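You operate a simulated robot arm through the tools that you are given. There is no shell and no other tool.

Carry out the task below with a simulated two-armed robot. There is one attempt and no reset: what you move stays moved.

## Task
Take the green block out of the clamp and blow its bed clean.
Fine: the block goes in the block tray; no dust is left; use the pen blower, stand it in its holder again, shut the blower valve; leave the other valves. Set down upright: what you pick out, pen blower. Where these are worked on the way, their far stop is far enough and under half their travel is too little: blower valve.

Only the result counts: the job must be done as asked and must still hold three seconds after the hand-in. Knocking over, shifting, dropping, spilling or breaking anything else fails it.

## Robot
Two 7-joint arms with two-finger grippers on one trunk that stands fixed in place. Base frame: the origin is at the foot of the trunk, x ahead of it, y to its left, z up; the work surface is at about z = 0.8. Units: m, degrees, N and s.
The left shoulder is at [0.035, 0.175, 1.265], the right one opposite. With the tool pointing down near the work surface each hand reaches from about 0.1 to 0.82 m from the base axis, measured 20 degrees to its own side. Payload 2.94 kg a hand.
Tool frame (each hand has its own): the origin (TCP) lies between the finger pads and is the grasp point; the fingertips stand 0.03 m ahead of it; z points along the fingers, y is the line along which they close. The gripper opens to 0.138 m; its body begins 0.109 m behind the TCP.
Orientation is told as [roll, pitch, yaw] about the base's x, y, z axes, in that order, counted from this pose: with the fingers straight down and closing along the base's y, the tool's x points along the base's -x, its y along +y and its z along -z.

## Interface
- The arms move only by the tool send_rows. It takes "left_targets", "right_targets" or both (then of equal length, played together; a hand with none holds still); each is a list that holds one entry, the list of rows, each a list of 7 numbers: the opening in per cent of the stroke, from 0 (shut) to 100 (fully open), then the shift along the base's x, y, z in m, then the turn, a rotation vector about the base's x, y, z in degrees. In form: [[[grip, x, y, z, wx, wy, wz], ...]]. A call has 1 to 20 rows; each row is the pose to reach, as a shift and turn from the pose commanded when the call began. A row lasts 0.2 s, in which the tool goes at most 0.05 m and 8.6 degrees; a call with a longer step from one row to the next is refused whole, and so is a gripper value outside its range. A pose out of reach is approached as far as the arm can. The call stops where the force on the tool passes 40 N (or 10 N more than at its start, if that is more) or the arm is blocked; 0.2 s more then pass. Each finger travels about 0.045 m/s and halts on what it meets, pressing with about 27 N; the grip force reading is that of the motor and also rises with nothing between the fingers. The clock runs only during rows and for 0.2 s after the last one: add rows that repeat a pose to give the fingers time. It gives the time, the measured TCP pose, the force on the tool (base axes), the opening and the grip force at its end, in the units of the frame above (readings bear some noise), with the torque about the TCP (base axes, N m) and any sound that the robot's microphone picked up.
- Cameras (640 x 400 px; columns grow to the right, rows downward): "scene" is now at [0.0935, -0.0167, 1.7516]; the picture's right is [-0.18, -0.98, 0.00], its down [-0.65, 0.12, -0.75] and it looks along [0.74, -0.13, -0.66] (base axes); focal length 248 px, centre (320, 200). "left" rides on the left gripper at [0.071, -0.019, -0.146] in its tool frame; the picture's right is [0.26, 0.96, 0.00], its down [-0.85, 0.23, -0.48] and it looks along [-0.46, 0.12, 0.88] (tool axes); focal length 280 px, centre (320, 200). "right" rides on the right gripper at [0.071, 0.019, -0.146] in its tool frame; the picture's right is [-0.26, 0.97, 0.00], its down [-0.85, -0.23, -0.48] and it looks along [-0.46, -0.13, 0.88] (tool axes); focal length 280 px, centre (320, 200). There is no depth. A picture from a camera that has moved, and an enlarged one, comes with that camera's place and axes in the base frame and with its lens.
- camera(camera): a new picture of that camera. No time passes.
- raise_lower(by): moves the trunk up (or, below 0, down) by that many m; the arms and the scene camera ride with it, the base frame stays. It gives what a move gives, with no picture.
- head_to(pan, tilt): turns the head with the scene camera to pan (to the left, within 120 degrees either way) and tilt (down, from -29 to 69), counted from straight ahead of the robot (the tilt from the chest, where the trunk bows). It gives what a move gives.
- inspect(camera, box): a new picture of the part [left, top, right, bottom] of that camera's present view, enlarged. No time passes.
- job_done(): hands the job in; it is judged then, once.

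Nothing tells you positions but the pictures and the camera data. Unless the task says otherwise, let go and move clear before handing in.

The tools are called after ">>>" as a command line: name --argument value ..., lists and objects as JSON in quotes. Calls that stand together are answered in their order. send_rows: Moves the arms, as the interface text tells. Its arguments: {"type":"object","properties":{"left_targets":{"type":"array","items":{"type":"array","items":{"type":"array","items":{"type":"number"}}}},"right_targets":{"type":"array","items":{"type":"array","items":{"type":"array","items":{"type":"number"}}}}},"required":[]} The other tools are called the same way: raise_lower (by) moves the trunk up or down; head_to (pan, tilt) turns the head that bears the scene camera; camera (camera) takes a picture; inspect (camera, box) takes an enlarged picture of a part of a camera's view; job_done () hands the job in.

At the start:

```text
clock: 0.0
left_ee_pos: [0.4115, 0.1319, 1.574]
left_tcp_rot: [0.0, 0.0, 0.1]
left_force: [-0.4, 0.1, 0.1]
left_ft_torque: [0.02, -0.01, -0.02]
left_grip_width: 0.138
left_grip_force: 0.1
right_ee_pos: [0.4916, -0.3247, 1.5632]
right_tcp_rot: [0.1, 0.0, -0.1]
right_force: [0.2, 0.0, 0.2]
right_ft_torque: [-0.02, 0.03, -0.02]
right_grip_width: 0.138
right_grip_force: 0.1
trunk travel left (down, up): [-0.437, 0.297]
head pan, tilt (commanded): [-10.4, 41.5]
```

scene: 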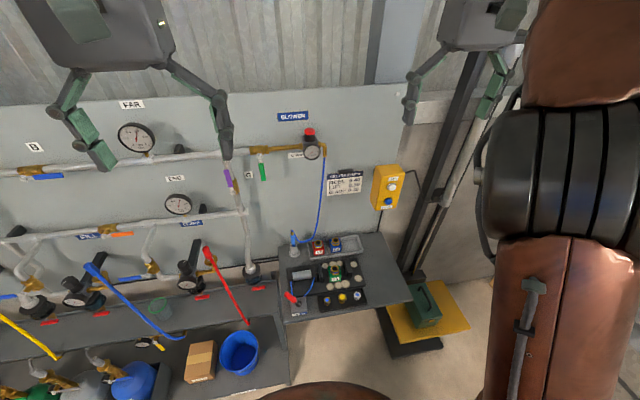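
right: 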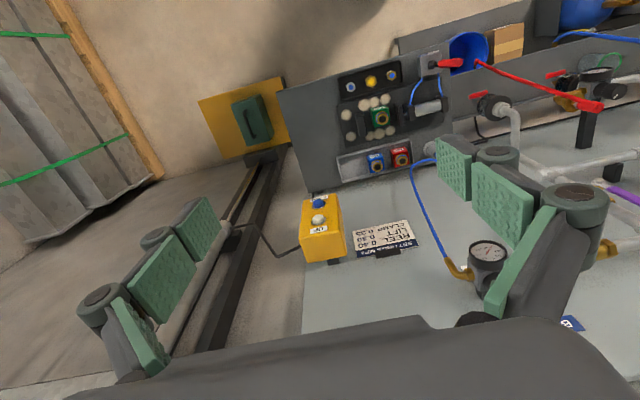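
left: 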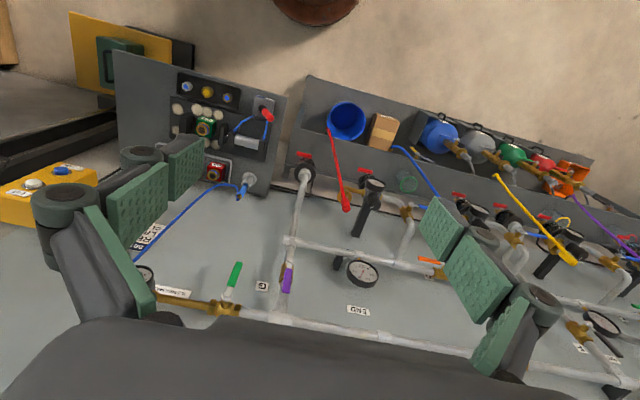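

I see a wall panel with pipes and valves, and at the right a small shelf with a clamp unit holding a green block, a pen blower, a red lever and a tray. I'll take enlarged pictures first to get details.

>>> inspect --camera "scene" --box '[260, 220, 420, 330]'

>>> inspect --camera "scene" --box '[200, 100, 420, 240]'

>>> inspect --camera "right" --box '[280, 40, 480, 200]'

>>> inspect --camera "left" --box '[110, 50, 310, 210]'

```text
3.64 times, centred on (340, 275) of scene
camera zoom: at [0.0935, -0.0167, 1.7516], right [-0.18, -0.98, 0.0], down [-0.65, 0.12, -0.75], along [0.74, -0.13, -0.66], focal length 903 px, centre (247, -73)
```

zoom: 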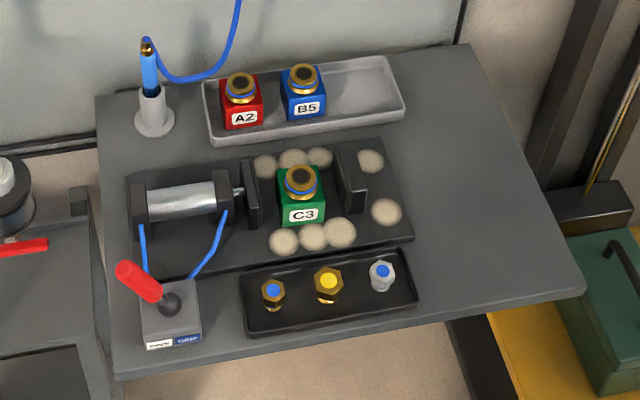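

```text
2.86 times, centred on (310, 170) of scene
camera zoom: at [0.0935, -0.0167, 1.7516], right [-0.18, -0.98, 0.0], down [-0.65, 0.12, -0.75], along [0.74, -0.13, -0.66], focal length 709 px, centre (349, 286)
```

zoom: 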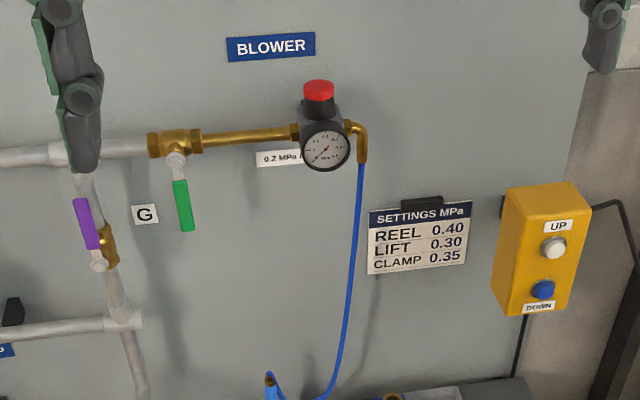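

```text
2.50 times, centred on (380, 120) of right
camera zoom: at [0.421, -0.3055, 1.7093], right [0.26, 0.97, 0.0], down [0.85, -0.23, 0.48], along [0.46, -0.13, -0.88], focal length 701 px, centre (170, 400)
```

zoom: 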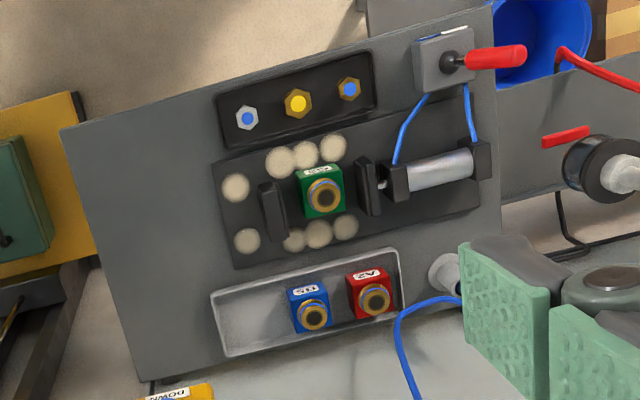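

```text
2.50 times, centred on (210, 130) of left
camera zoom: at [0.3405, 0.1124, 1.7218], right [-0.26, 0.96, 0.0], down [0.85, 0.23, 0.48], along [0.46, 0.12, -0.88], focal length 701 px, centre (595, 375)
```

zoom: 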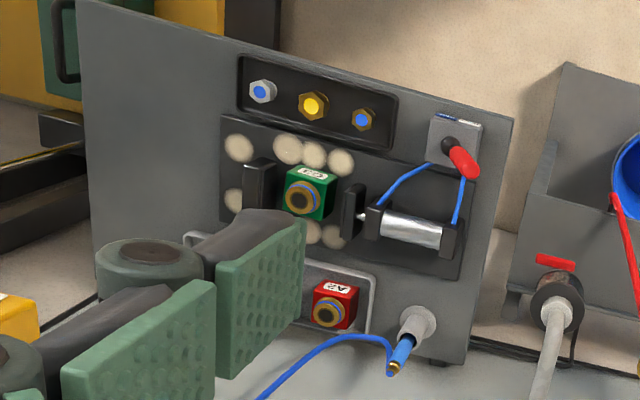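

The blower line has a green-handled valve upstream of a regulator with a 0.2 MPa tag, and the clamp has a red lever with an OPEN/GRIP plate. I'll zoom in closer on these details.

>>> inspect --camera "scene" --box '[285, 260, 335, 322]'

>>> inspect --camera "scene" --box '[320, 255, 370, 290]'

>>> inspect --camera "scene" --box '[285, 120, 335, 165]'

>>> inspect --camera "scene" --box '[215, 135, 285, 200]'

>>> inspect --camera "left" --box '[150, 70, 280, 160]'

>>> inspect --camera "scene" --box '[0, 80, 260, 240]'

>>> inspect --camera "scene" --box '[0, 230, 260, 400]'

```text
6.45 times, centred on (310, 291) of scene
camera zoom: at [0.0935, -0.0167, 1.7516], right [-0.18, -0.98, 0.0], down [-0.65, 0.12, -0.75], along [0.74, -0.13, -0.66], focal length 1602 px, centre (384, -387)
```

zoom: 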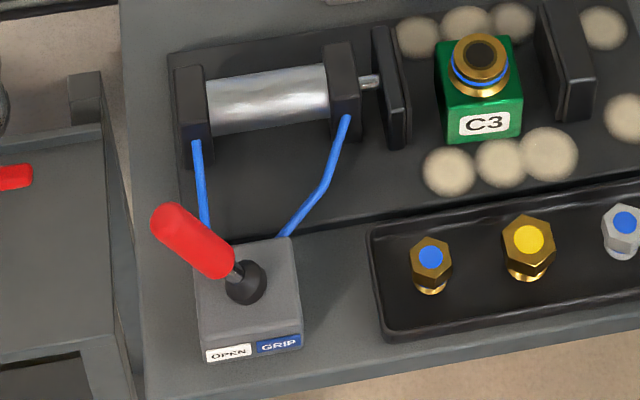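

```text
11.43 times, centred on (345, 272) of scene
camera zoom: at [0.0935, -0.0167, 1.7516], right [-0.18, -0.98, 0.0], down [-0.65, 0.12, -0.75], along [0.74, -0.13, -0.66], focal length 2838 px, centre (34, -629)
```

zoom: 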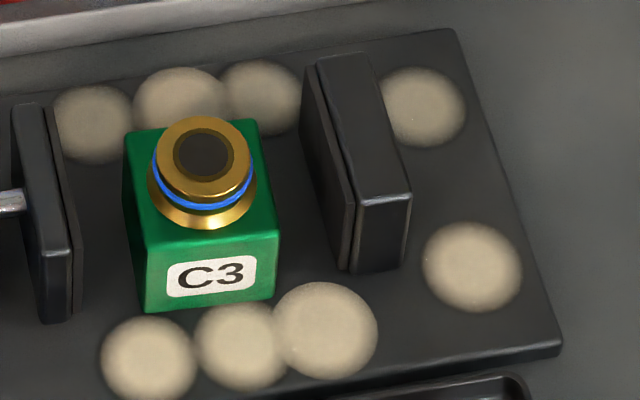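

```text
8.89 times, centred on (310, 142) of scene
camera zoom: at [0.0935, -0.0167, 1.7516], right [-0.18, -0.98, 0.0], down [-0.65, 0.12, -0.75], along [0.74, -0.13, -0.66], focal length 2207 px, centre (409, 711)
```

zoom: 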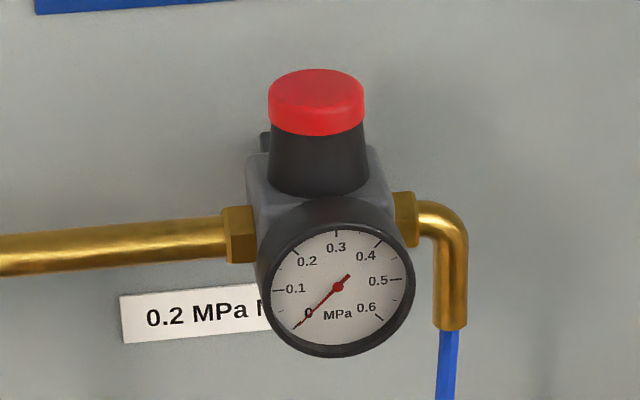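

```text
6.15 times, centred on (250, 168) of scene
camera zoom: at [0.0935, -0.0167, 1.7516], right [-0.18, -0.98, 0.0], down [-0.65, 0.12, -0.75], along [0.74, -0.13, -0.66], focal length 1528 px, centre (751, 400)
```

zoom: 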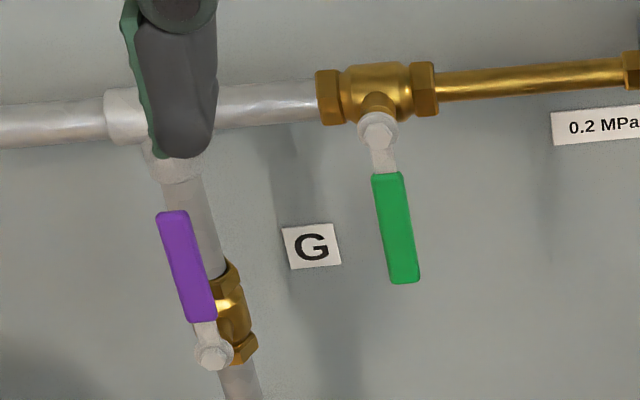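

```text
4.44 times, centred on (215, 115) of left
camera zoom: at [0.3405, 0.1124, 1.7218], right [-0.26, 0.96, 0.0], down [0.85, 0.23, 0.48], along [0.46, 0.12, -0.88], focal length 1246 px, centre (787, 578)
```

zoom: 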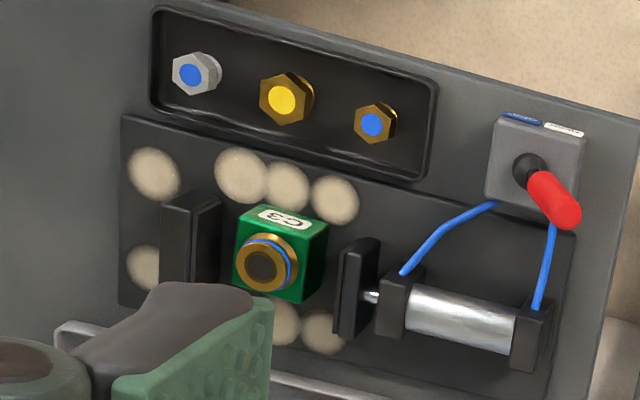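

```text
2.46 times, centred on (130, 160) of scene
camera zoom: at [0.0935, -0.0167, 1.7516], right [-0.18, -0.98, 0.0], down [-0.65, 0.12, -0.75], along [0.74, -0.13, -0.66], focal length 611 px, centre (788, 298)
```

zoom: 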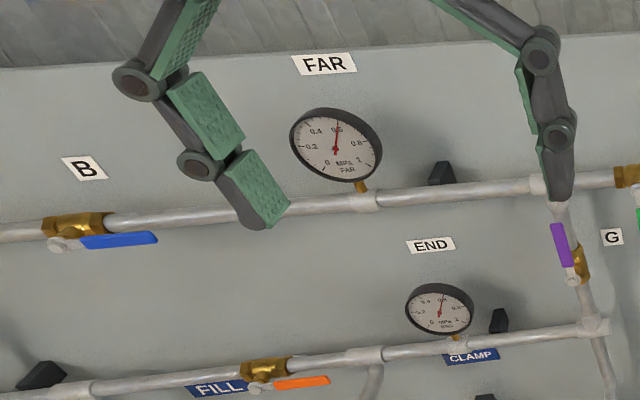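

```text
2.35 times, centred on (130, 315) of scene
camera zoom: at [0.0935, -0.0167, 1.7516], right [-0.18, -0.98, 0.0], down [-0.65, 0.12, -0.75], along [0.74, -0.13, -0.66], focal length 584 px, centre (767, -71)
```

zoom: 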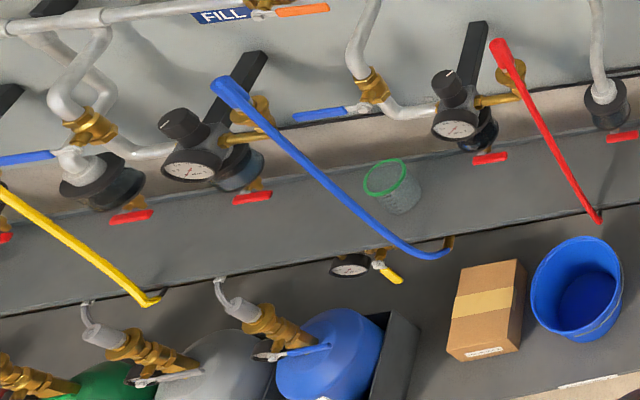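

The red lever leans to the OPEN side and both jaws stand clear of the block, so the block seems to be loose. I put the block at about (0.64, -0.18), the pen at about (0.81, -0.03) and the green valve's pivot at about (0.805, 0.05, 1.33). Next I look at the pen, tray and tags more closely.

>>> inspect --camera "scene" --box '[280, 222, 330, 262]'

>>> inspect --camera "scene" --box '[305, 225, 375, 265]'

>>> inspect --camera "left" --box '[210, 150, 270, 200]'

>>> inspect --camera "left" --box '[130, 240, 300, 330]'

>>> inspect --camera "right" --box '[330, 60, 440, 180]'

>>> inspect --camera "right" --box '[290, 180, 500, 300]'

```text
10.00 times, centred on (305, 242) of scene
camera zoom: at [0.0935, -0.0167, 1.7516], right [-0.18, -0.98, 0.0], down [-0.65, 0.12, -0.75], along [0.74, -0.13, -0.66], focal length 2483 px, centre (470, -220)
```

zoom: 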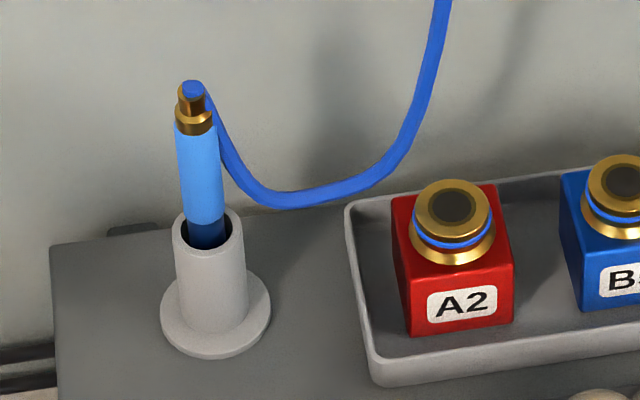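

```text
9.14 times, centred on (340, 245) of scene
camera zoom: at [0.0935, -0.0167, 1.7516], right [-0.18, -0.98, 0.0], down [-0.65, 0.12, -0.75], along [0.74, -0.13, -0.66], focal length 2270 px, centre (137, -211)
```

zoom: 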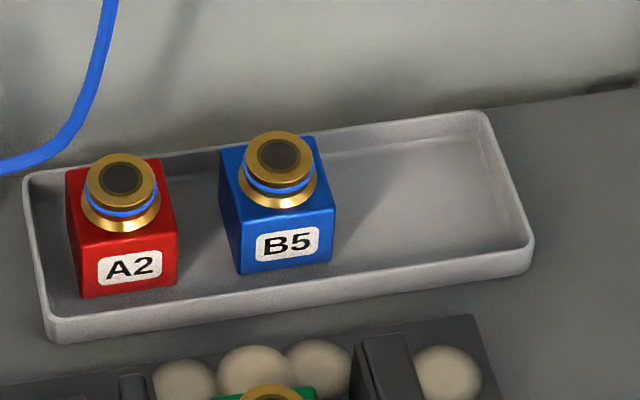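

```text
8.00 times, centred on (240, 175) of left
camera zoom: at [0.3405, 0.1124, 1.7218], right [-0.26, 0.96, 0.0], down [0.85, 0.23, 0.48], along [0.46, 0.12, -0.88], focal length 2243 px, centre (960, 400)
```

zoom: 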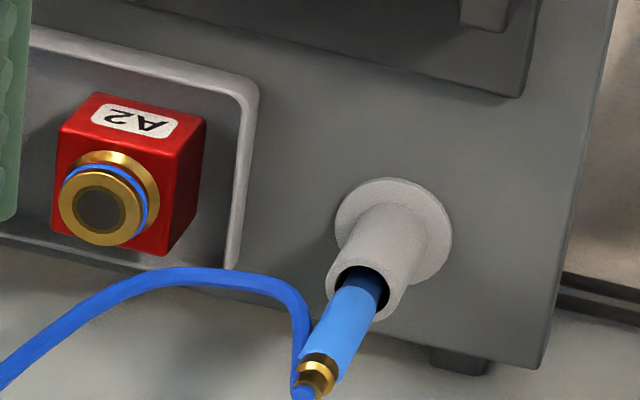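

```text
3.76 times, centred on (215, 285) of left
camera zoom: at [0.3405, 0.1124, 1.7218], right [-0.26, 0.96, 0.0], down [0.85, 0.23, 0.48], along [0.46, 0.12, -0.88], focal length 1056 px, centre (715, -120)
```

zoom: 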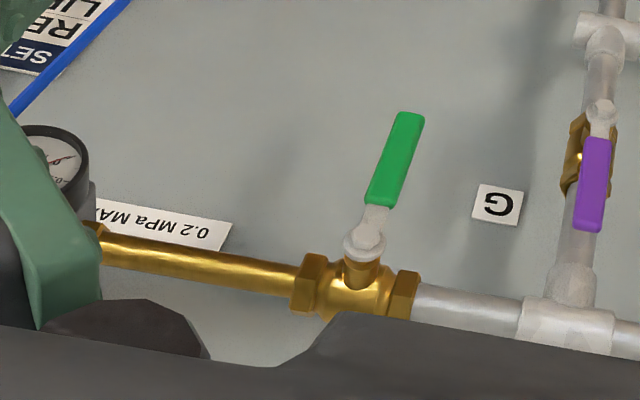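

```text
3.33 times, centred on (385, 120) of right
camera zoom: at [0.421, -0.3055, 1.7093], right [0.26, 0.97, 0.0], down [0.85, -0.23, 0.48], along [0.46, -0.13, -0.88], focal length 935 px, centre (103, 467)
```

zoom: 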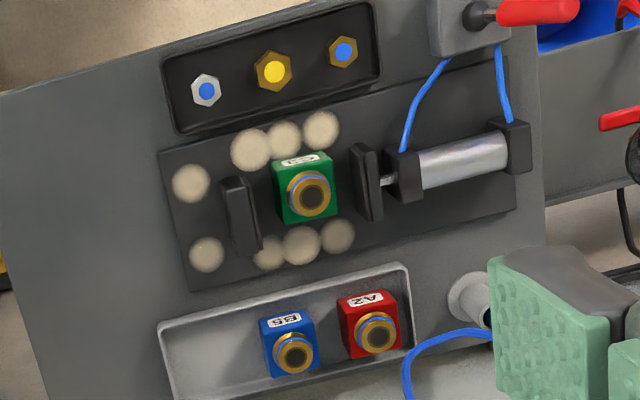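

```text
3.05 times, centred on (395, 240) of right
camera zoom: at [0.421, -0.3055, 1.7093], right [0.26, 0.97, 0.0], down [0.85, -0.23, 0.48], along [0.46, -0.13, -0.88], focal length 854 px, centre (91, 78)
```

zoom: 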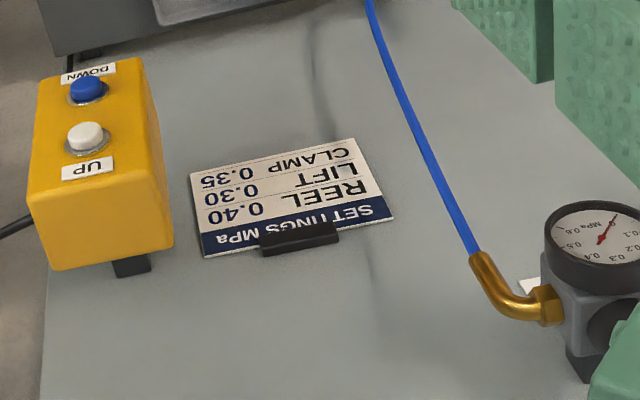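

The tag reads "0.2 MPa MAX". The pen stands upright at about (0.803, -0.027), its top at z≈0.945 and its holder rim at z≈0.85, with the hose on top and the nozzle down. The tray's free spot, around (0.79, -0.28), is near the reach limit, so I lower the trunk first.

>>> raise_lower --by -0.18

```text
clock: 2.0
left_ee_pos: [0.4694, 0.1315, 1.3592]
left_tcp_rot: [-0.1, 5.1, 0.0]
left_force: [0.4, -0.1, -0.1]
left_ft_torque: [0.0, -0.07, 0.0]
left_grip_width: 0.138
left_grip_force: 0.0
right_ee_pos: [0.4952, -0.3251, 1.3784]
right_tcp_rot: [0.0, 0.4, 0.0]
right_force: [-0.9, 1.2, -0.2]
right_ft_torque: [-0.01, 0.0, 0.02]
right_grip_width: 0.1382
right_grip_force: 0.0
trunk travel left (down, up): [-0.257, 0.477]
head pan, tilt (commanded): [-10.4, 41.5]
```

The trunk is down 0.18 m. Now I bring the right hand above the block, turned so the fingers close along x, and look from close up.

>>> send_rows --right_targets '[[[100, 0.012, 0.012, -0.0275, 0, 0, 7.5], [100, 0.0245, 0.024, -0.055, 0, 0, 15], [100, 0.037, 0.036, -0.0825, 0, 0, 22.5], [100, 0.049, 0.048, -0.11, 0, 0, 30], [100, 0.061, 0.06, -0.1375, 0, 0, 37.5], [100, 0.0735, 0.0725, -0.165, 0, 0, 45], [100, 0.086, 0.085, -0.1925, 0, 0, 52.5], [100, 0.098, 0.097, -0.22, 0, 0, 60], [100, 0.11, 0.109, -0.2475, 0, 0, 67.5], [100, 0.1225, 0.121, -0.275, 0, 0, 75], [100, 0.135, 0.133, -0.3025, 0, 0, 82.5], [100, 0.147, 0.145, -0.33, 0, 0, 90], [100, 0.147, 0.145, -0.33, 0, 0, 90], [100, 0.147, 0.145, -0.33, 0, 0, 90]]]'

>>> camera --camera "right"

>>> camera --camera "scene"

>>> camera --camera "left"

```text
clock: 5.0
left_ee_pos: [0.4694, 0.132, 1.3592]
left_tcp_rot: [0.0, 5.2, 0.0]
left_force: [-1.0, 0.3, 0.3]
left_ft_torque: [-0.02, -0.01, 0.01]
left_grip_width: 0.1382
left_grip_force: 0.0
right_ee_pos: [0.6438, -0.1795, 1.0486]
right_tcp_rot: [0.0, 0.4, 90.2]
right_force: [1.0, -0.2, -0.1]
right_ft_torque: [0.0, 0.01, 0.0]
right_grip_width: 0.1381
right_grip_force: 0.1
trunk travel left (down, up): [-0.257, 0.477]
head pan, tilt (commanded): [-10.4, 41.5]
```

```text
taken
camera right: at [0.6258, -0.249, 1.196], right [-0.97, 0.26, 0.0], down [0.23, 0.85, 0.47], along [0.12, 0.45, -0.88], focal length 280 px, centre (320, 200)
```

right: 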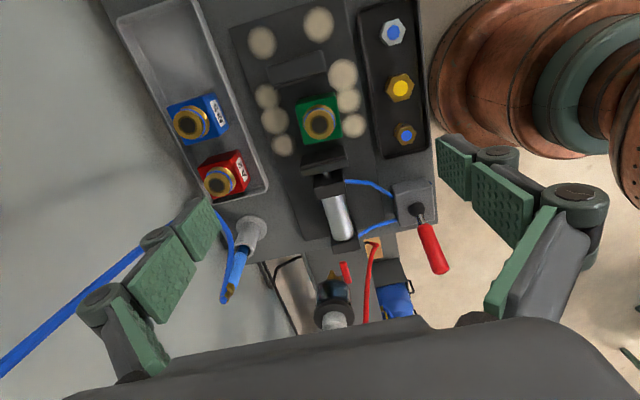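

```text
taken
camera scene: at [0.1878, -0.0163, 1.569], right [-0.18, -0.98, 0.0], down [-0.65, 0.12, -0.75], along [0.74, -0.13, -0.66], focal length 248 px, centre (320, 200)
```

scene: 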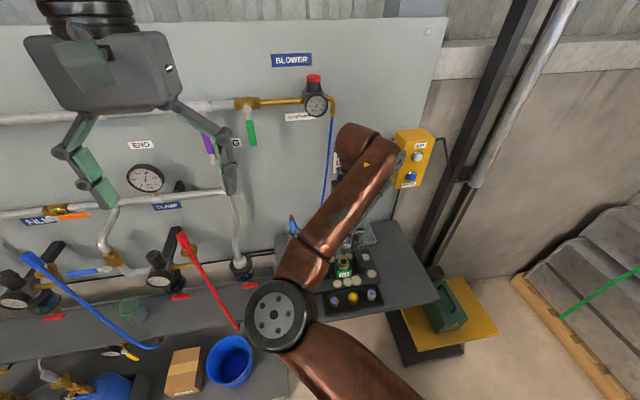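

```text
taken
camera left: at [0.4127, 0.1128, 1.5116], right [-0.26, 0.96, 0.02], down [0.89, 0.23, 0.4], along [0.38, 0.12, -0.92], focal length 280 px, centre (320, 200)
```

left: 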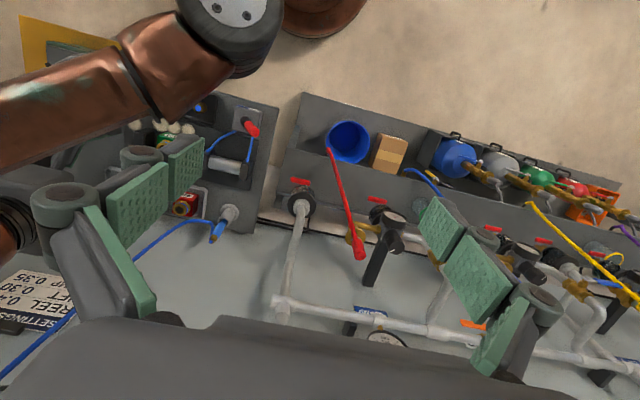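

The right hand hangs over the block with the arm well placed. I zoom its camera in on the block and the bed to fix positions.

>>> inspect --camera "right" --box '[230, 0, 440, 170]'

>>> inspect --camera "right" --box '[270, 70, 370, 170]'

>>> inspect --camera "right" --box '[110, 0, 290, 310]'

```text
2.35 times, centred on (335, 85) of right
camera zoom: at [0.6258, -0.249, 1.196], right [-0.97, 0.26, 0.0], down [0.23, 0.85, 0.47], along [0.12, 0.45, -0.88], focal length 660 px, centre (285, 471)
```

zoom: 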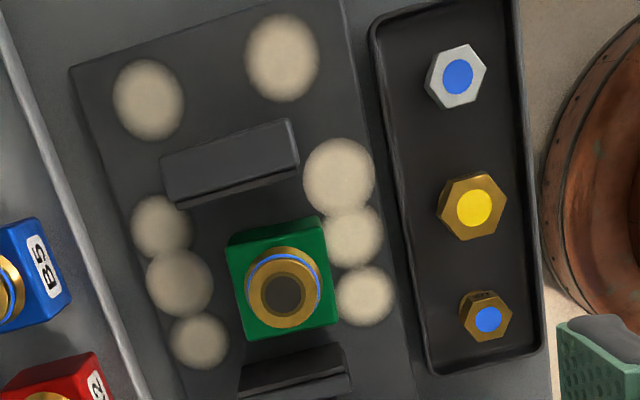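

```text
4.00 times, centred on (320, 120) of right
camera zoom: at [0.6258, -0.249, 1.196], right [-0.97, 0.26, 0.0], down [0.23, 0.85, 0.47], along [0.12, 0.45, -0.88], focal length 1122 px, centre (320, 520)
```

zoom: 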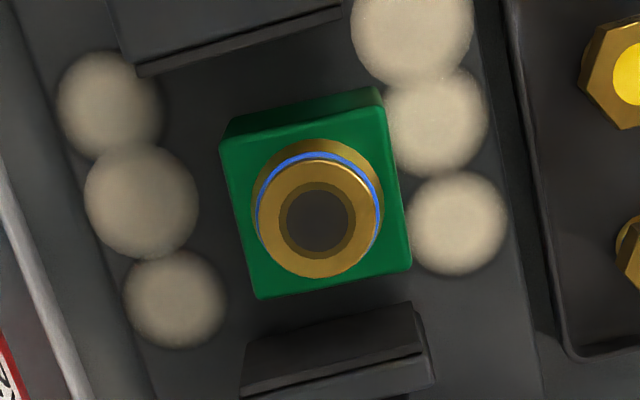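

```text
1.29 times, centred on (200, 155) of right
camera zoom: at [0.6258, -0.249, 1.196], right [-0.97, 0.26, 0.0], down [0.23, 0.85, 0.47], along [0.12, 0.45, -0.88], focal length 362 px, centre (475, 258)
```

zoom: 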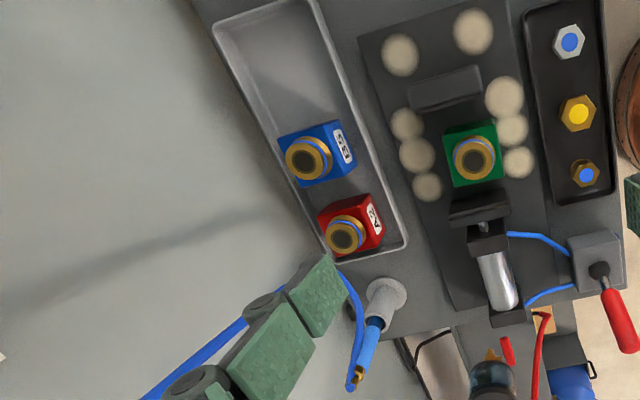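

The block stands at about (0.644, -0.176), roughly a 0.046 m cube with its top at z≈0.86. A bolt stands close by at x≈0.54, so I narrow the opening to about 0.09 m before going down, and check halfway.

>>> send_rows --right_targets '[[[65, 0.0, 0.0, 0.0, 0, 0, 0], [65, 0.0006, 0.0035, -0.02, 0, 0, -2.7], [65, 0.0006, 0.0035, -0.05, 0, 0, -2.7], [65, 0.0006, 0.0035, -0.08, 0, 0, -2.7], [65, 0.0006, 0.0035, -0.11, 0, 0, -2.7], [65, 0.0006, 0.0035, -0.128, 0, 0, -2.7], [65, 0.0006, 0.0035, -0.128, 0, 0, -2.7]]]'

>>> camera --camera "right"

>>> camera --camera "scene"

>>> inspect --camera "left" --box '[80, 80, 300, 260]'

```text
clock: 6.6
left_ee_pos: [0.4691, 0.1306, 1.3587]
left_tcp_rot: [0.0, 5.1, 0.0]
left_force: [0.4, -0.1, 0.8]
left_ft_torque: [0.02, 0.01, -0.01]
left_grip_width: 0.1383
left_grip_force: 0.0
right_ee_pos: [0.645, -0.1764, 0.9211]
right_tcp_rot: [-0.1, 0.5, 87.3]
right_force: [0.1, -0.3, 0.0]
right_ft_torque: [-0.06, -0.02, -0.03]
right_grip_width: 0.0897
right_grip_force: 0.1
trunk travel left (down, up): [-0.257, 0.477]
head pan, tilt (commanded): [-10.4, 41.5]
```

```text
taken
camera right: at [0.6222, -0.2449, 1.0686], right [-0.95, 0.31, 0.0], down [0.27, 0.84, 0.47], along [0.15, 0.45, -0.88], focal length 280 px, centre (320, 200)
```

right: 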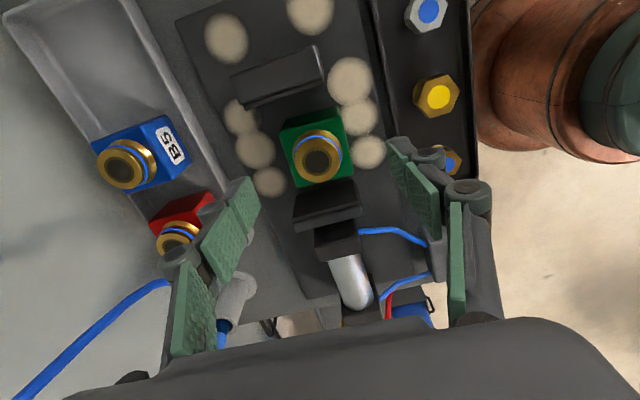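

```text
taken
camera scene: at [0.1871, -0.0163, 1.5691], right [-0.18, -0.98, 0.0], down [-0.65, 0.12, -0.75], along [0.74, -0.13, -0.66], focal length 248 px, centre (320, 200)
```

scene: 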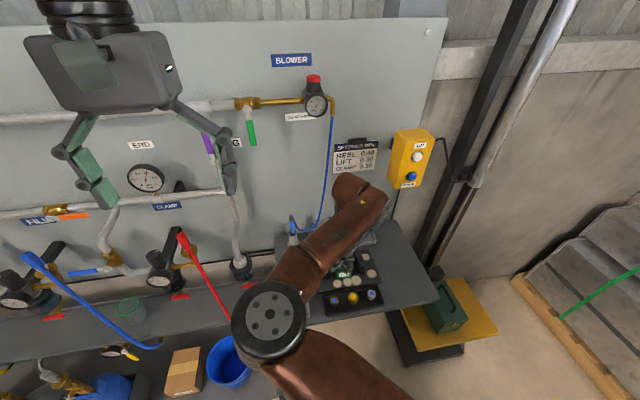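

```text
2.22 times, centred on (190, 170) of left
camera zoom: at [0.412, 0.1128, 1.5118], right [-0.26, 0.96, 0.02], down [0.89, 0.23, 0.4], along [0.38, 0.12, -0.92], focal length 623 px, centre (609, 267)
```

zoom: 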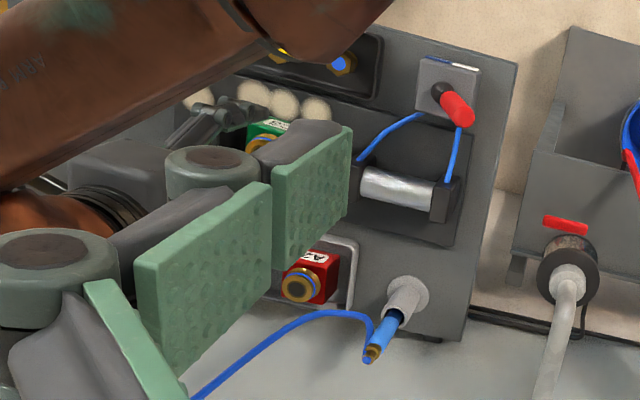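

The hand is centred over the block, with the fingers either side along x and clear of the bolts. I go down to grasp height and close.

>>> send_rows --right_targets '[[[65, 0, 0, -0.02, 0, 0, 0], [65, 0, 0, -0.04, 0, 0, 0], [65, 0, 0, -0.055, 0, 0, 0], [65, 0, 0, -0.066, 0, 0, 0], [65, 0, 0, -0.066, 0, 0, 0]]]'

>>> camera --camera "right"

```text
clock: 7.8
left_ee_pos: [0.4704, 0.1315, 1.3588]
left_tcp_rot: [-0.1, 5.2, 0.0]
left_force: [0.4, 0.3, 0.5]
left_ft_torque: [0.02, -0.04, 0.0]
left_grip_width: 0.138
left_grip_force: 0.1
right_ee_pos: [0.645, -0.1757, 0.8549]
right_tcp_rot: [-0.1, 0.4, 87.3]
right_force: [-0.5, -1.2, 0.1]
right_ft_torque: [0.0, -0.04, 0.03]
right_grip_width: 0.0898
right_grip_force: 0.0
trunk travel left (down, up): [-0.257, 0.477]
head pan, tilt (commanded): [-10.4, 41.5]
```

```text
taken
camera right: at [0.623, -0.2451, 1.0016], right [-0.95, 0.31, 0.0], down [0.27, 0.84, 0.47], along [0.15, 0.45, -0.88], focal length 280 px, centre (320, 200)
```

right: 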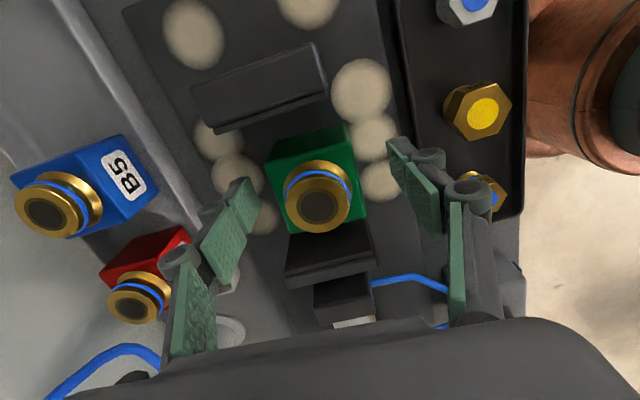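

The fingers straddle the block. Now I close on it.

>>> send_rows --right_targets '[[[40, 0, 0, 0, 0, 0, 0], [30, 0, 0, 0, 0, 0, 0], [20, 0, 0, 0, 0, 0, 0], [15, 0, 0, 0, 0, 0, 0], [15, 0, 0, 0, 0, 0, 0], [15, 0, 0, 0, 0, 0, 0]]]'

>>> camera --camera "right"

```text
clock: 9.2
left_ee_pos: [0.4705, 0.1309, 1.3603]
left_tcp_rot: [0.0, 5.3, -0.1]
left_force: [0.0, 1.2, 0.0]
left_ft_torque: [0.03, 0.01, -0.03]
left_grip_width: 0.1381
left_grip_force: 0.0
right_ee_pos: [0.6449, -0.1764, 0.8548]
right_tcp_rot: [-0.1, 0.4, 87.3]
right_force: [1.3, 0.2, 1.2]
right_ft_torque: [0.0, -0.07, 0.03]
right_grip_width: 0.0495
right_grip_force: 27.0
trunk travel left (down, up): [-0.257, 0.477]
head pan, tilt (commanded): [-10.4, 41.5]
```

```text
taken
camera right: at [0.6232, -0.2451, 1.0018], right [-0.95, 0.31, 0.0], down [0.27, 0.84, 0.47], along [0.15, 0.45, -0.88], focal length 280 px, centre (320, 200)
```

right: 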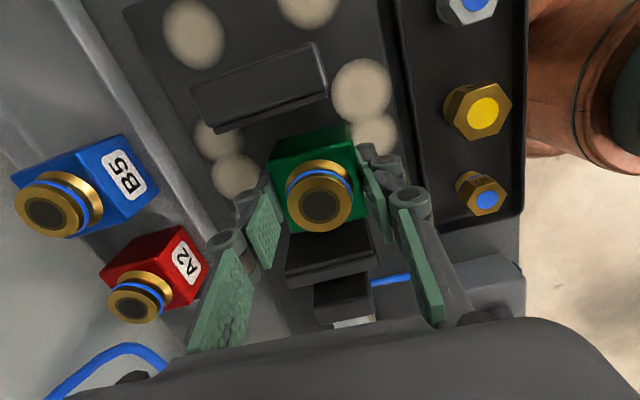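

The grip holds at 0.0495 m with 27 N. I lift straight up slowly.

>>> send_rows --right_targets '[[[15, 0, 0, 0.01, 0, 0, 0], [15, 0, 0, 0.025, 0, 0, 0], [15, 0, 0, 0.05, 0, 0, 0], [15, 0, 0, 0.08, 0, 0, 0], [15, 0, 0, 0.11, 0, 0, 0], [15, 0, 0, 0.13, 0, 0, 0], [15, 0, 0, 0.13, 0, 0, 0]]]'

>>> camera --camera "right"

```text
clock: 10.8
left_ee_pos: [0.4705, 0.1322, 1.3593]
left_tcp_rot: [-0.1, 5.2, -0.1]
left_force: [0.8, -0.1, -0.4]
left_ft_torque: [0.02, 0.04, -0.03]
left_grip_width: 0.1378
left_grip_force: 0.2
right_ee_pos: [0.6457, -0.1773, 0.9854]
right_tcp_rot: [0.0, 0.5, 87.3]
right_force: [0.4, 0.0, 0.2]
right_ft_torque: [0.01, 0.01, -0.01]
right_grip_width: 0.0208
right_grip_force: 0.0
trunk travel left (down, up): [-0.257, 0.477]
head pan, tilt (commanded): [-10.4, 41.5]
```

```text
taken
camera right: at [0.6234, -0.2456, 1.1319], right [-0.95, 0.31, 0.0], down [0.27, 0.84, 0.47], along [0.15, 0.45, -0.88], focal length 280 px, centre (320, 200)
```

right: 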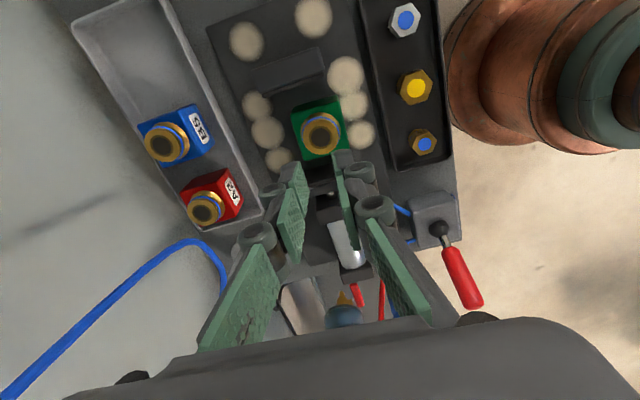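

The fingers closed past the block and it stayed behind, so it slipped out of the grip. I look closely at where it is now and whether a jaw still holds it.

>>> inspect --camera "right" --box '[230, 40, 400, 200]'

>>> inspect --camera "scene" --box '[310, 240, 400, 310]'

>>> inspect --camera "left" --box '[120, 80, 280, 190]'

```text
2.50 times, centred on (315, 120) of right
camera zoom: at [0.6234, -0.2456, 1.1319], right [-0.95, 0.31, 0.0], down [0.27, 0.84, 0.47], along [0.15, 0.45, -0.88], focal length 701 px, centre (332, 400)
```

zoom: 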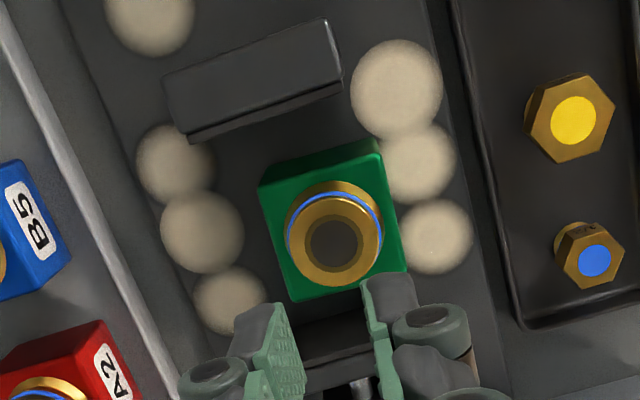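

```text
5.71 times, centred on (355, 275) of scene
camera zoom: at [0.1876, -0.0164, 1.569], right [-0.18, -0.98, 0.0], down [-0.65, 0.12, -0.75], along [0.74, -0.13, -0.66], focal length 1419 px, centre (120, -229)
```

zoom: 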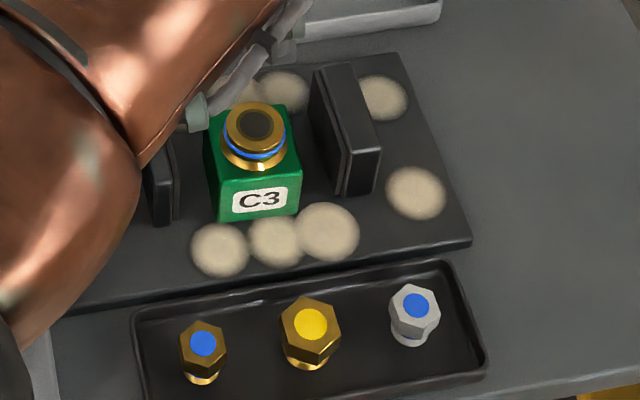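

```text
3.64 times, centred on (200, 135) of left
camera zoom: at [0.4124, 0.1127, 1.5116], right [-0.26, 0.96, 0.02], down [0.89, 0.23, 0.4], along [0.38, 0.12, -0.92], focal length 1020 px, centre (756, 436)
```

zoom: 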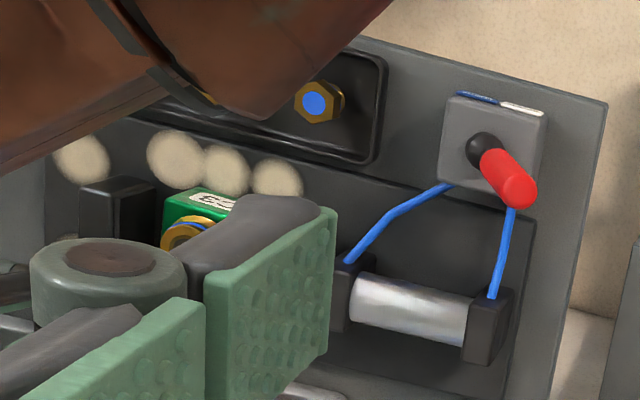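

The block still stands upright at about (0.644, -0.178), with roughly 25 mm of gap to each jaw, so the grip slipped. I regrip a little deeper, close fully, and lift only a few millimetres to read the force.

>>> send_rows --right_targets '[[[65, 0, 0, 0, 0, 0, 0], [65, 0, 0, 0, 0, 0, 0], [65, 0, 0, 0, 0, 0, 0], [65, 0, 0, 0, 0, 0, 0], [65, 0, -0.001, -0.03, 0, 0, 0], [65, 0, -0.001, -0.06, 0, 0, 0], [65, 0, -0.001, -0.09, 0, 0, 0], [65, 0, -0.001, -0.115, 0, 0, 0], [65, 0, -0.001, -0.13, 0, 0, 0], [65, 0, -0.001, -0.137, 0, 0, 0], [65, 0, -0.001, -0.137, 0, 0, 0]]]'

>>> camera --camera "right"

```text
clock: 13.2
left_ee_pos: [0.4707, 0.1315, 1.3601]
left_tcp_rot: [0.1, 5.2, 0.1]
left_force: [0.2, -0.3, -0.1]
left_ft_torque: [0.0, -0.03, -0.01]
left_grip_width: 0.138
left_grip_force: 0.1
right_ee_pos: [0.6442, -0.177, 0.8485]
right_tcp_rot: [0.0, 0.4, 87.3]
right_force: [-0.7, -0.9, 0.5]
right_ft_torque: [-0.02, -0.04, -0.04]
right_grip_width: 0.0895
right_grip_force: 0.1
trunk travel left (down, up): [-0.257, 0.477]
head pan, tilt (commanded): [-10.4, 41.5]
```

```text
taken
camera right: at [0.6231, -0.2463, 0.9945], right [-0.95, 0.31, 0.0], down [0.27, 0.84, 0.47], along [0.15, 0.45, -0.88], focal length 280 px, centre (320, 200)
```

right: 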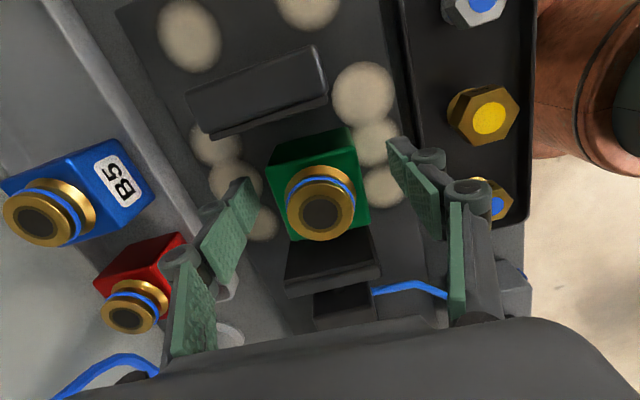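

Now I close fully, hold, and lift 4 mm to read the force.

>>> send_rows --right_targets '[[[40, 0, 0, 0, 0, 0, 0], [20, 0, 0, 0, 0, 0, 0], [0, 0, 0, 0, 0, 0, 0], [0, 0, 0, 0, 0, 0, 0], [0, 0, 0, 0, 0, 0, 0], [0, 0, 0, 0, 0, 0, 0], [0, 0, 0, 0, 0, 0, 0]]]'

>>> inspect --camera "right" --box '[220, 100, 430, 290]'

>>> send_rows --right_targets '[[[0, 0, 0, 0.002, 0, 0, 0], [0, 0, 0, 0.004, 0, 0, 0]]]'

>>> inspect --camera "right" --box '[220, 100, 430, 290]'

```text
clock: 14.8
left_ee_pos: [0.4695, 0.1306, 1.3591]
left_tcp_rot: [0.1, 5.2, 0.0]
left_force: [0.7, -1.2, 0.2]
left_ft_torque: [-0.02, 0.07, 0.01]
left_grip_width: 0.1377
left_grip_force: 0.0
right_ee_pos: [0.6441, -0.1776, 0.8477]
right_tcp_rot: [0.0, 0.3, 87.3]
right_force: [-0.7, 0.4, 1.2]
right_ft_torque: [-0.02, 0.1, 0.0]
right_grip_width: 0.0494
right_grip_force: 27.2
trunk travel left (down, up): [-0.257, 0.477]
head pan, tilt (commanded): [-10.4, 41.5]
```

```text
2.11 times, centred on (325, 195) of right
camera zoom: at [0.6231, -0.2462, 0.9949], right [-0.95, 0.31, 0.0], down [0.27, 0.84, 0.47], along [0.15, 0.45, -0.88], focal length 590 px, centre (310, 210)
```

zoom: 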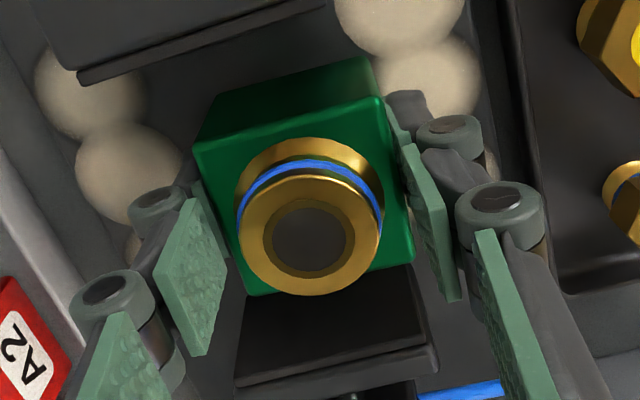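

```text
clock: 15.4
left_ee_pos: [0.4704, 0.1327, 1.3585]
left_tcp_rot: [0.0, 5.3, 0.0]
left_force: [0.5, -0.3, 0.8]
left_ft_torque: [0.01, -0.02, 0.03]
left_grip_width: 0.1383
left_grip_force: 0.2
right_ee_pos: [0.6452, -0.1778, 0.8521]
right_tcp_rot: [0.0, 0.4, 87.3]
right_force: [-0.5, -0.3, -1.6]
right_ft_torque: [-0.01, 0.02, -0.03]
right_grip_width: 0.0493
right_grip_force: 26.9
trunk travel left (down, up): [-0.257, 0.477]
head pan, tilt (commanded): [-10.4, 41.5]
```

```text
2.11 times, centred on (325, 195) of right
camera zoom: at [0.6235, -0.2461, 0.9985], right [-0.95, 0.31, 0.0], down [0.27, 0.84, 0.47], along [0.15, 0.45, -0.88], focal length 590 px, centre (310, 210)
```

zoom: 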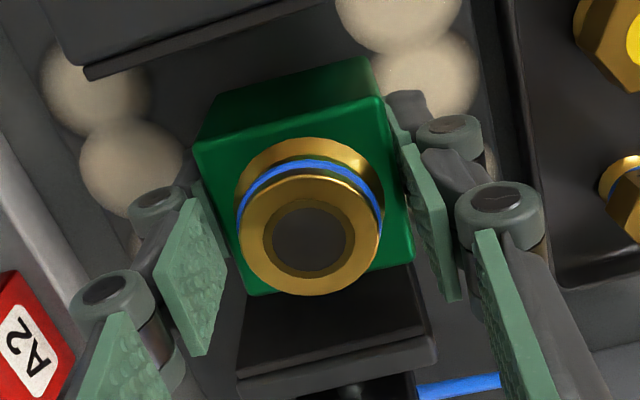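

The block came up with the fingers, at about 1.6 N of load. I keep lifting gently in small steps.

>>> send_rows --right_targets '[[[0, 0, 0, 0.002, 0, 0, 0], [0, 0, 0, 0.005, 0, 0, 0], [0, 0, 0, 0.009, 0, 0, 0], [0, 0, 0, 0.014, 0, 0, 0], [0, 0, 0, 0.018, 0, 0, 0], [0, 0, 0, 0.02, 0, 0, 0]]]'

>>> inspect --camera "right" --box '[220, 100, 430, 290]'

>>> inspect --camera "scene" --box '[310, 240, 400, 310]'

```text
clock: 16.8
left_ee_pos: [0.4697, 0.131, 1.3599]
left_tcp_rot: [0.0, 5.3, 0.0]
left_force: [0.1, 0.6, -0.1]
left_ft_torque: [0.01, 0.0, 0.0]
left_grip_width: 0.1378
left_grip_force: 0.0
right_ee_pos: [0.6442, -0.1788, 0.8713]
right_tcp_rot: [0.0, 0.5, 87.3]
right_force: [-0.4, 0.0, -3.2]
right_ft_torque: [-0.02, -0.03, 0.0]
right_grip_width: 0.0491
right_grip_force: 27.5
trunk travel left (down, up): [-0.257, 0.477]
head pan, tilt (commanded): [-10.4, 41.5]
```

```text
2.11 times, centred on (325, 195) of right
camera zoom: at [0.6232, -0.2463, 1.0187], right [-0.95, 0.31, 0.0], down [0.27, 0.84, 0.47], along [0.15, 0.45, -0.88], focal length 590 px, centre (310, 210)
```

zoom: 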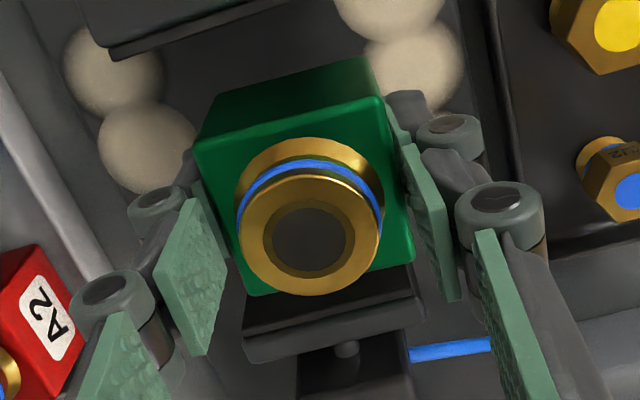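

```text
5.71 times, centred on (355, 275) of scene
camera zoom: at [0.1877, -0.0164, 1.569], right [-0.18, -0.98, 0.0], down [-0.65, 0.12, -0.75], along [0.74, -0.13, -0.66], focal length 1419 px, centre (120, -229)
```

zoom: 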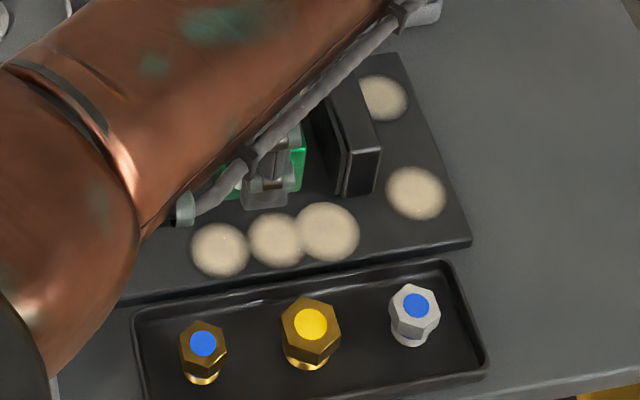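

The block is firmly held now. I lift on gently and carry it toward the tray at a height that clears the other blocks, then look at the tray from above.

>>> send_rows --right_targets '[[[0, 0, 0, 0.008, 0, 0, 0], [0, 0, 0, 0.018, 0, 0, 0], [0, 0, 0, 0.03, 0, 0, 0], [0, 0, 0, 0.042, 0, 0, 0], [0, 0, 0, 0.054, 0, 0, 0], [0, 0, 0, 0.066, 0, 0, 0], [0, 0, 0, 0.078, 0, 0, 0], [0, 0, -0.008, 0.09, 0, 0, 0], [0, 0.008, -0.02, 0.1, 0, 0, 0], [0, 0.018, -0.034, 0.106, 0, 0, 0], [0, 0.03, -0.048, 0.11, 0, 0, 0], [0, 0.042, -0.062, 0.11, 0, 0, 0], [0, 0.054, -0.076, 0.11, 0, 0, 0], [0, 0.066, -0.09, 0.11, 0, 0, 0], [0, 0.076, -0.1, 0.11, 0, 0, 0], [0, 0.084, -0.107, 0.11, 0, 0, 0], [0, 0.088, -0.11, 0.11, 0, 0, 0], [0, 0.088, -0.11, 0.11, 0, 0, 0]]]'

>>> camera --camera "right"

>>> camera --camera "scene"

```text
clock: 20.6
left_ee_pos: [0.4712, 0.1324, 1.3598]
left_tcp_rot: [-0.1, 5.3, 0.0]
left_force: [0.0, 0.5, -0.2]
left_ft_torque: [-0.02, 0.01, -0.03]
left_grip_width: 0.1381
left_grip_force: 0.1
right_ee_pos: [0.7316, -0.2883, 0.9811]
right_tcp_rot: [0.0, 0.4, 87.3]
right_force: [-0.5, -0.3, -3.2]
right_ft_torque: [0.01, -0.01, -0.02]
right_grip_width: 0.049
right_grip_force: 27.1
trunk travel left (down, up): [-0.257, 0.477]
head pan, tilt (commanded): [-10.4, 41.5]
```

```text
taken
camera right: at [0.7113, -0.3561, 1.1286], right [-0.95, 0.31, 0.0], down [0.27, 0.84, 0.47], along [0.15, 0.45, -0.88], focal length 280 px, centre (320, 200)
```

right: 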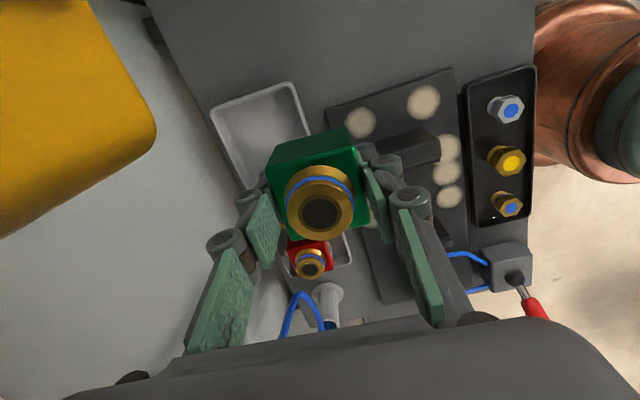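

```text
taken
camera scene: at [0.1877, -0.0166, 1.569], right [-0.18, -0.98, 0.0], down [-0.65, 0.12, -0.75], along [0.74, -0.13, -0.66], focal length 248 px, centre (320, 200)
```

scene: 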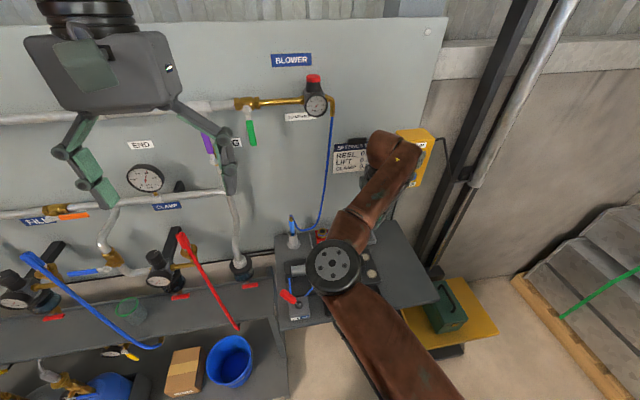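

I'm holding the block over the front of the tray. I zoom in on the empty tray spot to get its rim and walls, and keep an eye on the yellow box beside it.

>>> inspect --camera "right" --box '[180, 60, 380, 290]'

>>> inspect --camera "left" --box '[0, 60, 300, 330]'

>>> inspect --camera "scene" --box '[270, 120, 450, 300]'

```text
1.74 times, centred on (280, 175) of right
camera zoom: at [0.7113, -0.3561, 1.1286], right [-0.95, 0.31, 0.0], down [0.27, 0.84, 0.47], along [0.15, 0.45, -0.88], focal length 488 px, centre (390, 244)
```

zoom: 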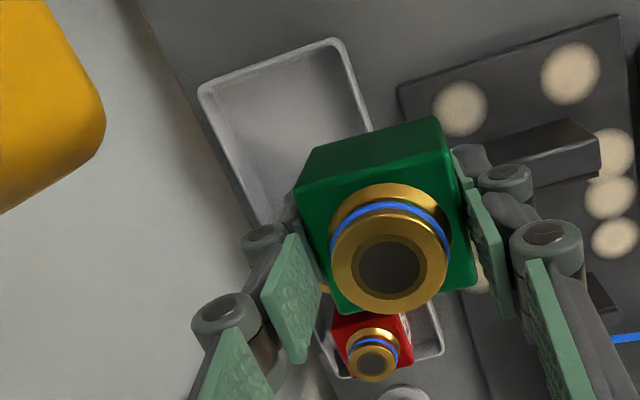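

```text
1.48 times, centred on (150, 195) of left
camera zoom: at [0.4126, 0.1125, 1.5116], right [-0.26, 0.96, 0.02], down [0.89, 0.23, 0.4], along [0.38, 0.12, -0.92], focal length 415 px, centre (572, 207)
```

zoom: 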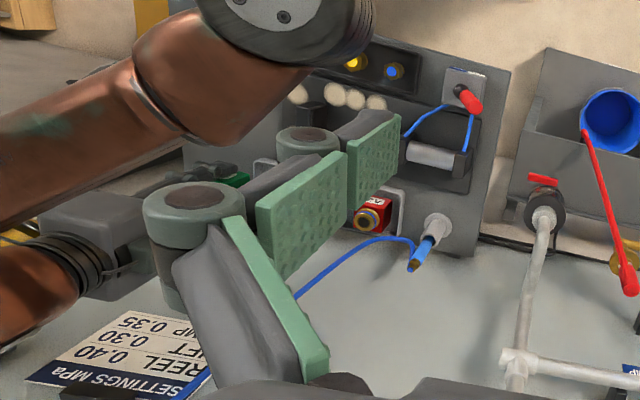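

```text
2.22 times, centred on (360, 210) of scene
camera zoom: at [0.1877, -0.0166, 1.569], right [-0.18, -0.98, 0.0], down [-0.65, 0.12, -0.75], along [0.74, -0.13, -0.66], focal length 552 px, centre (231, 178)
```

zoom: 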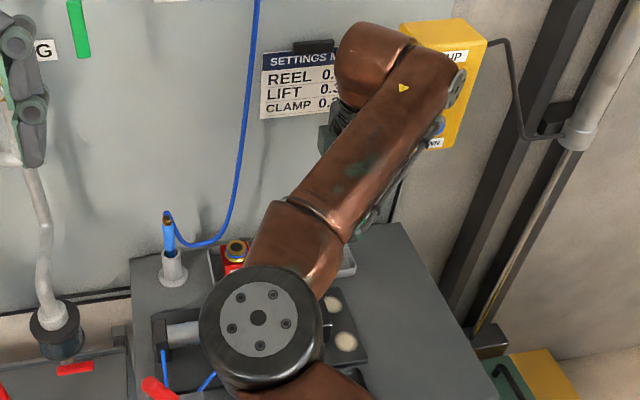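

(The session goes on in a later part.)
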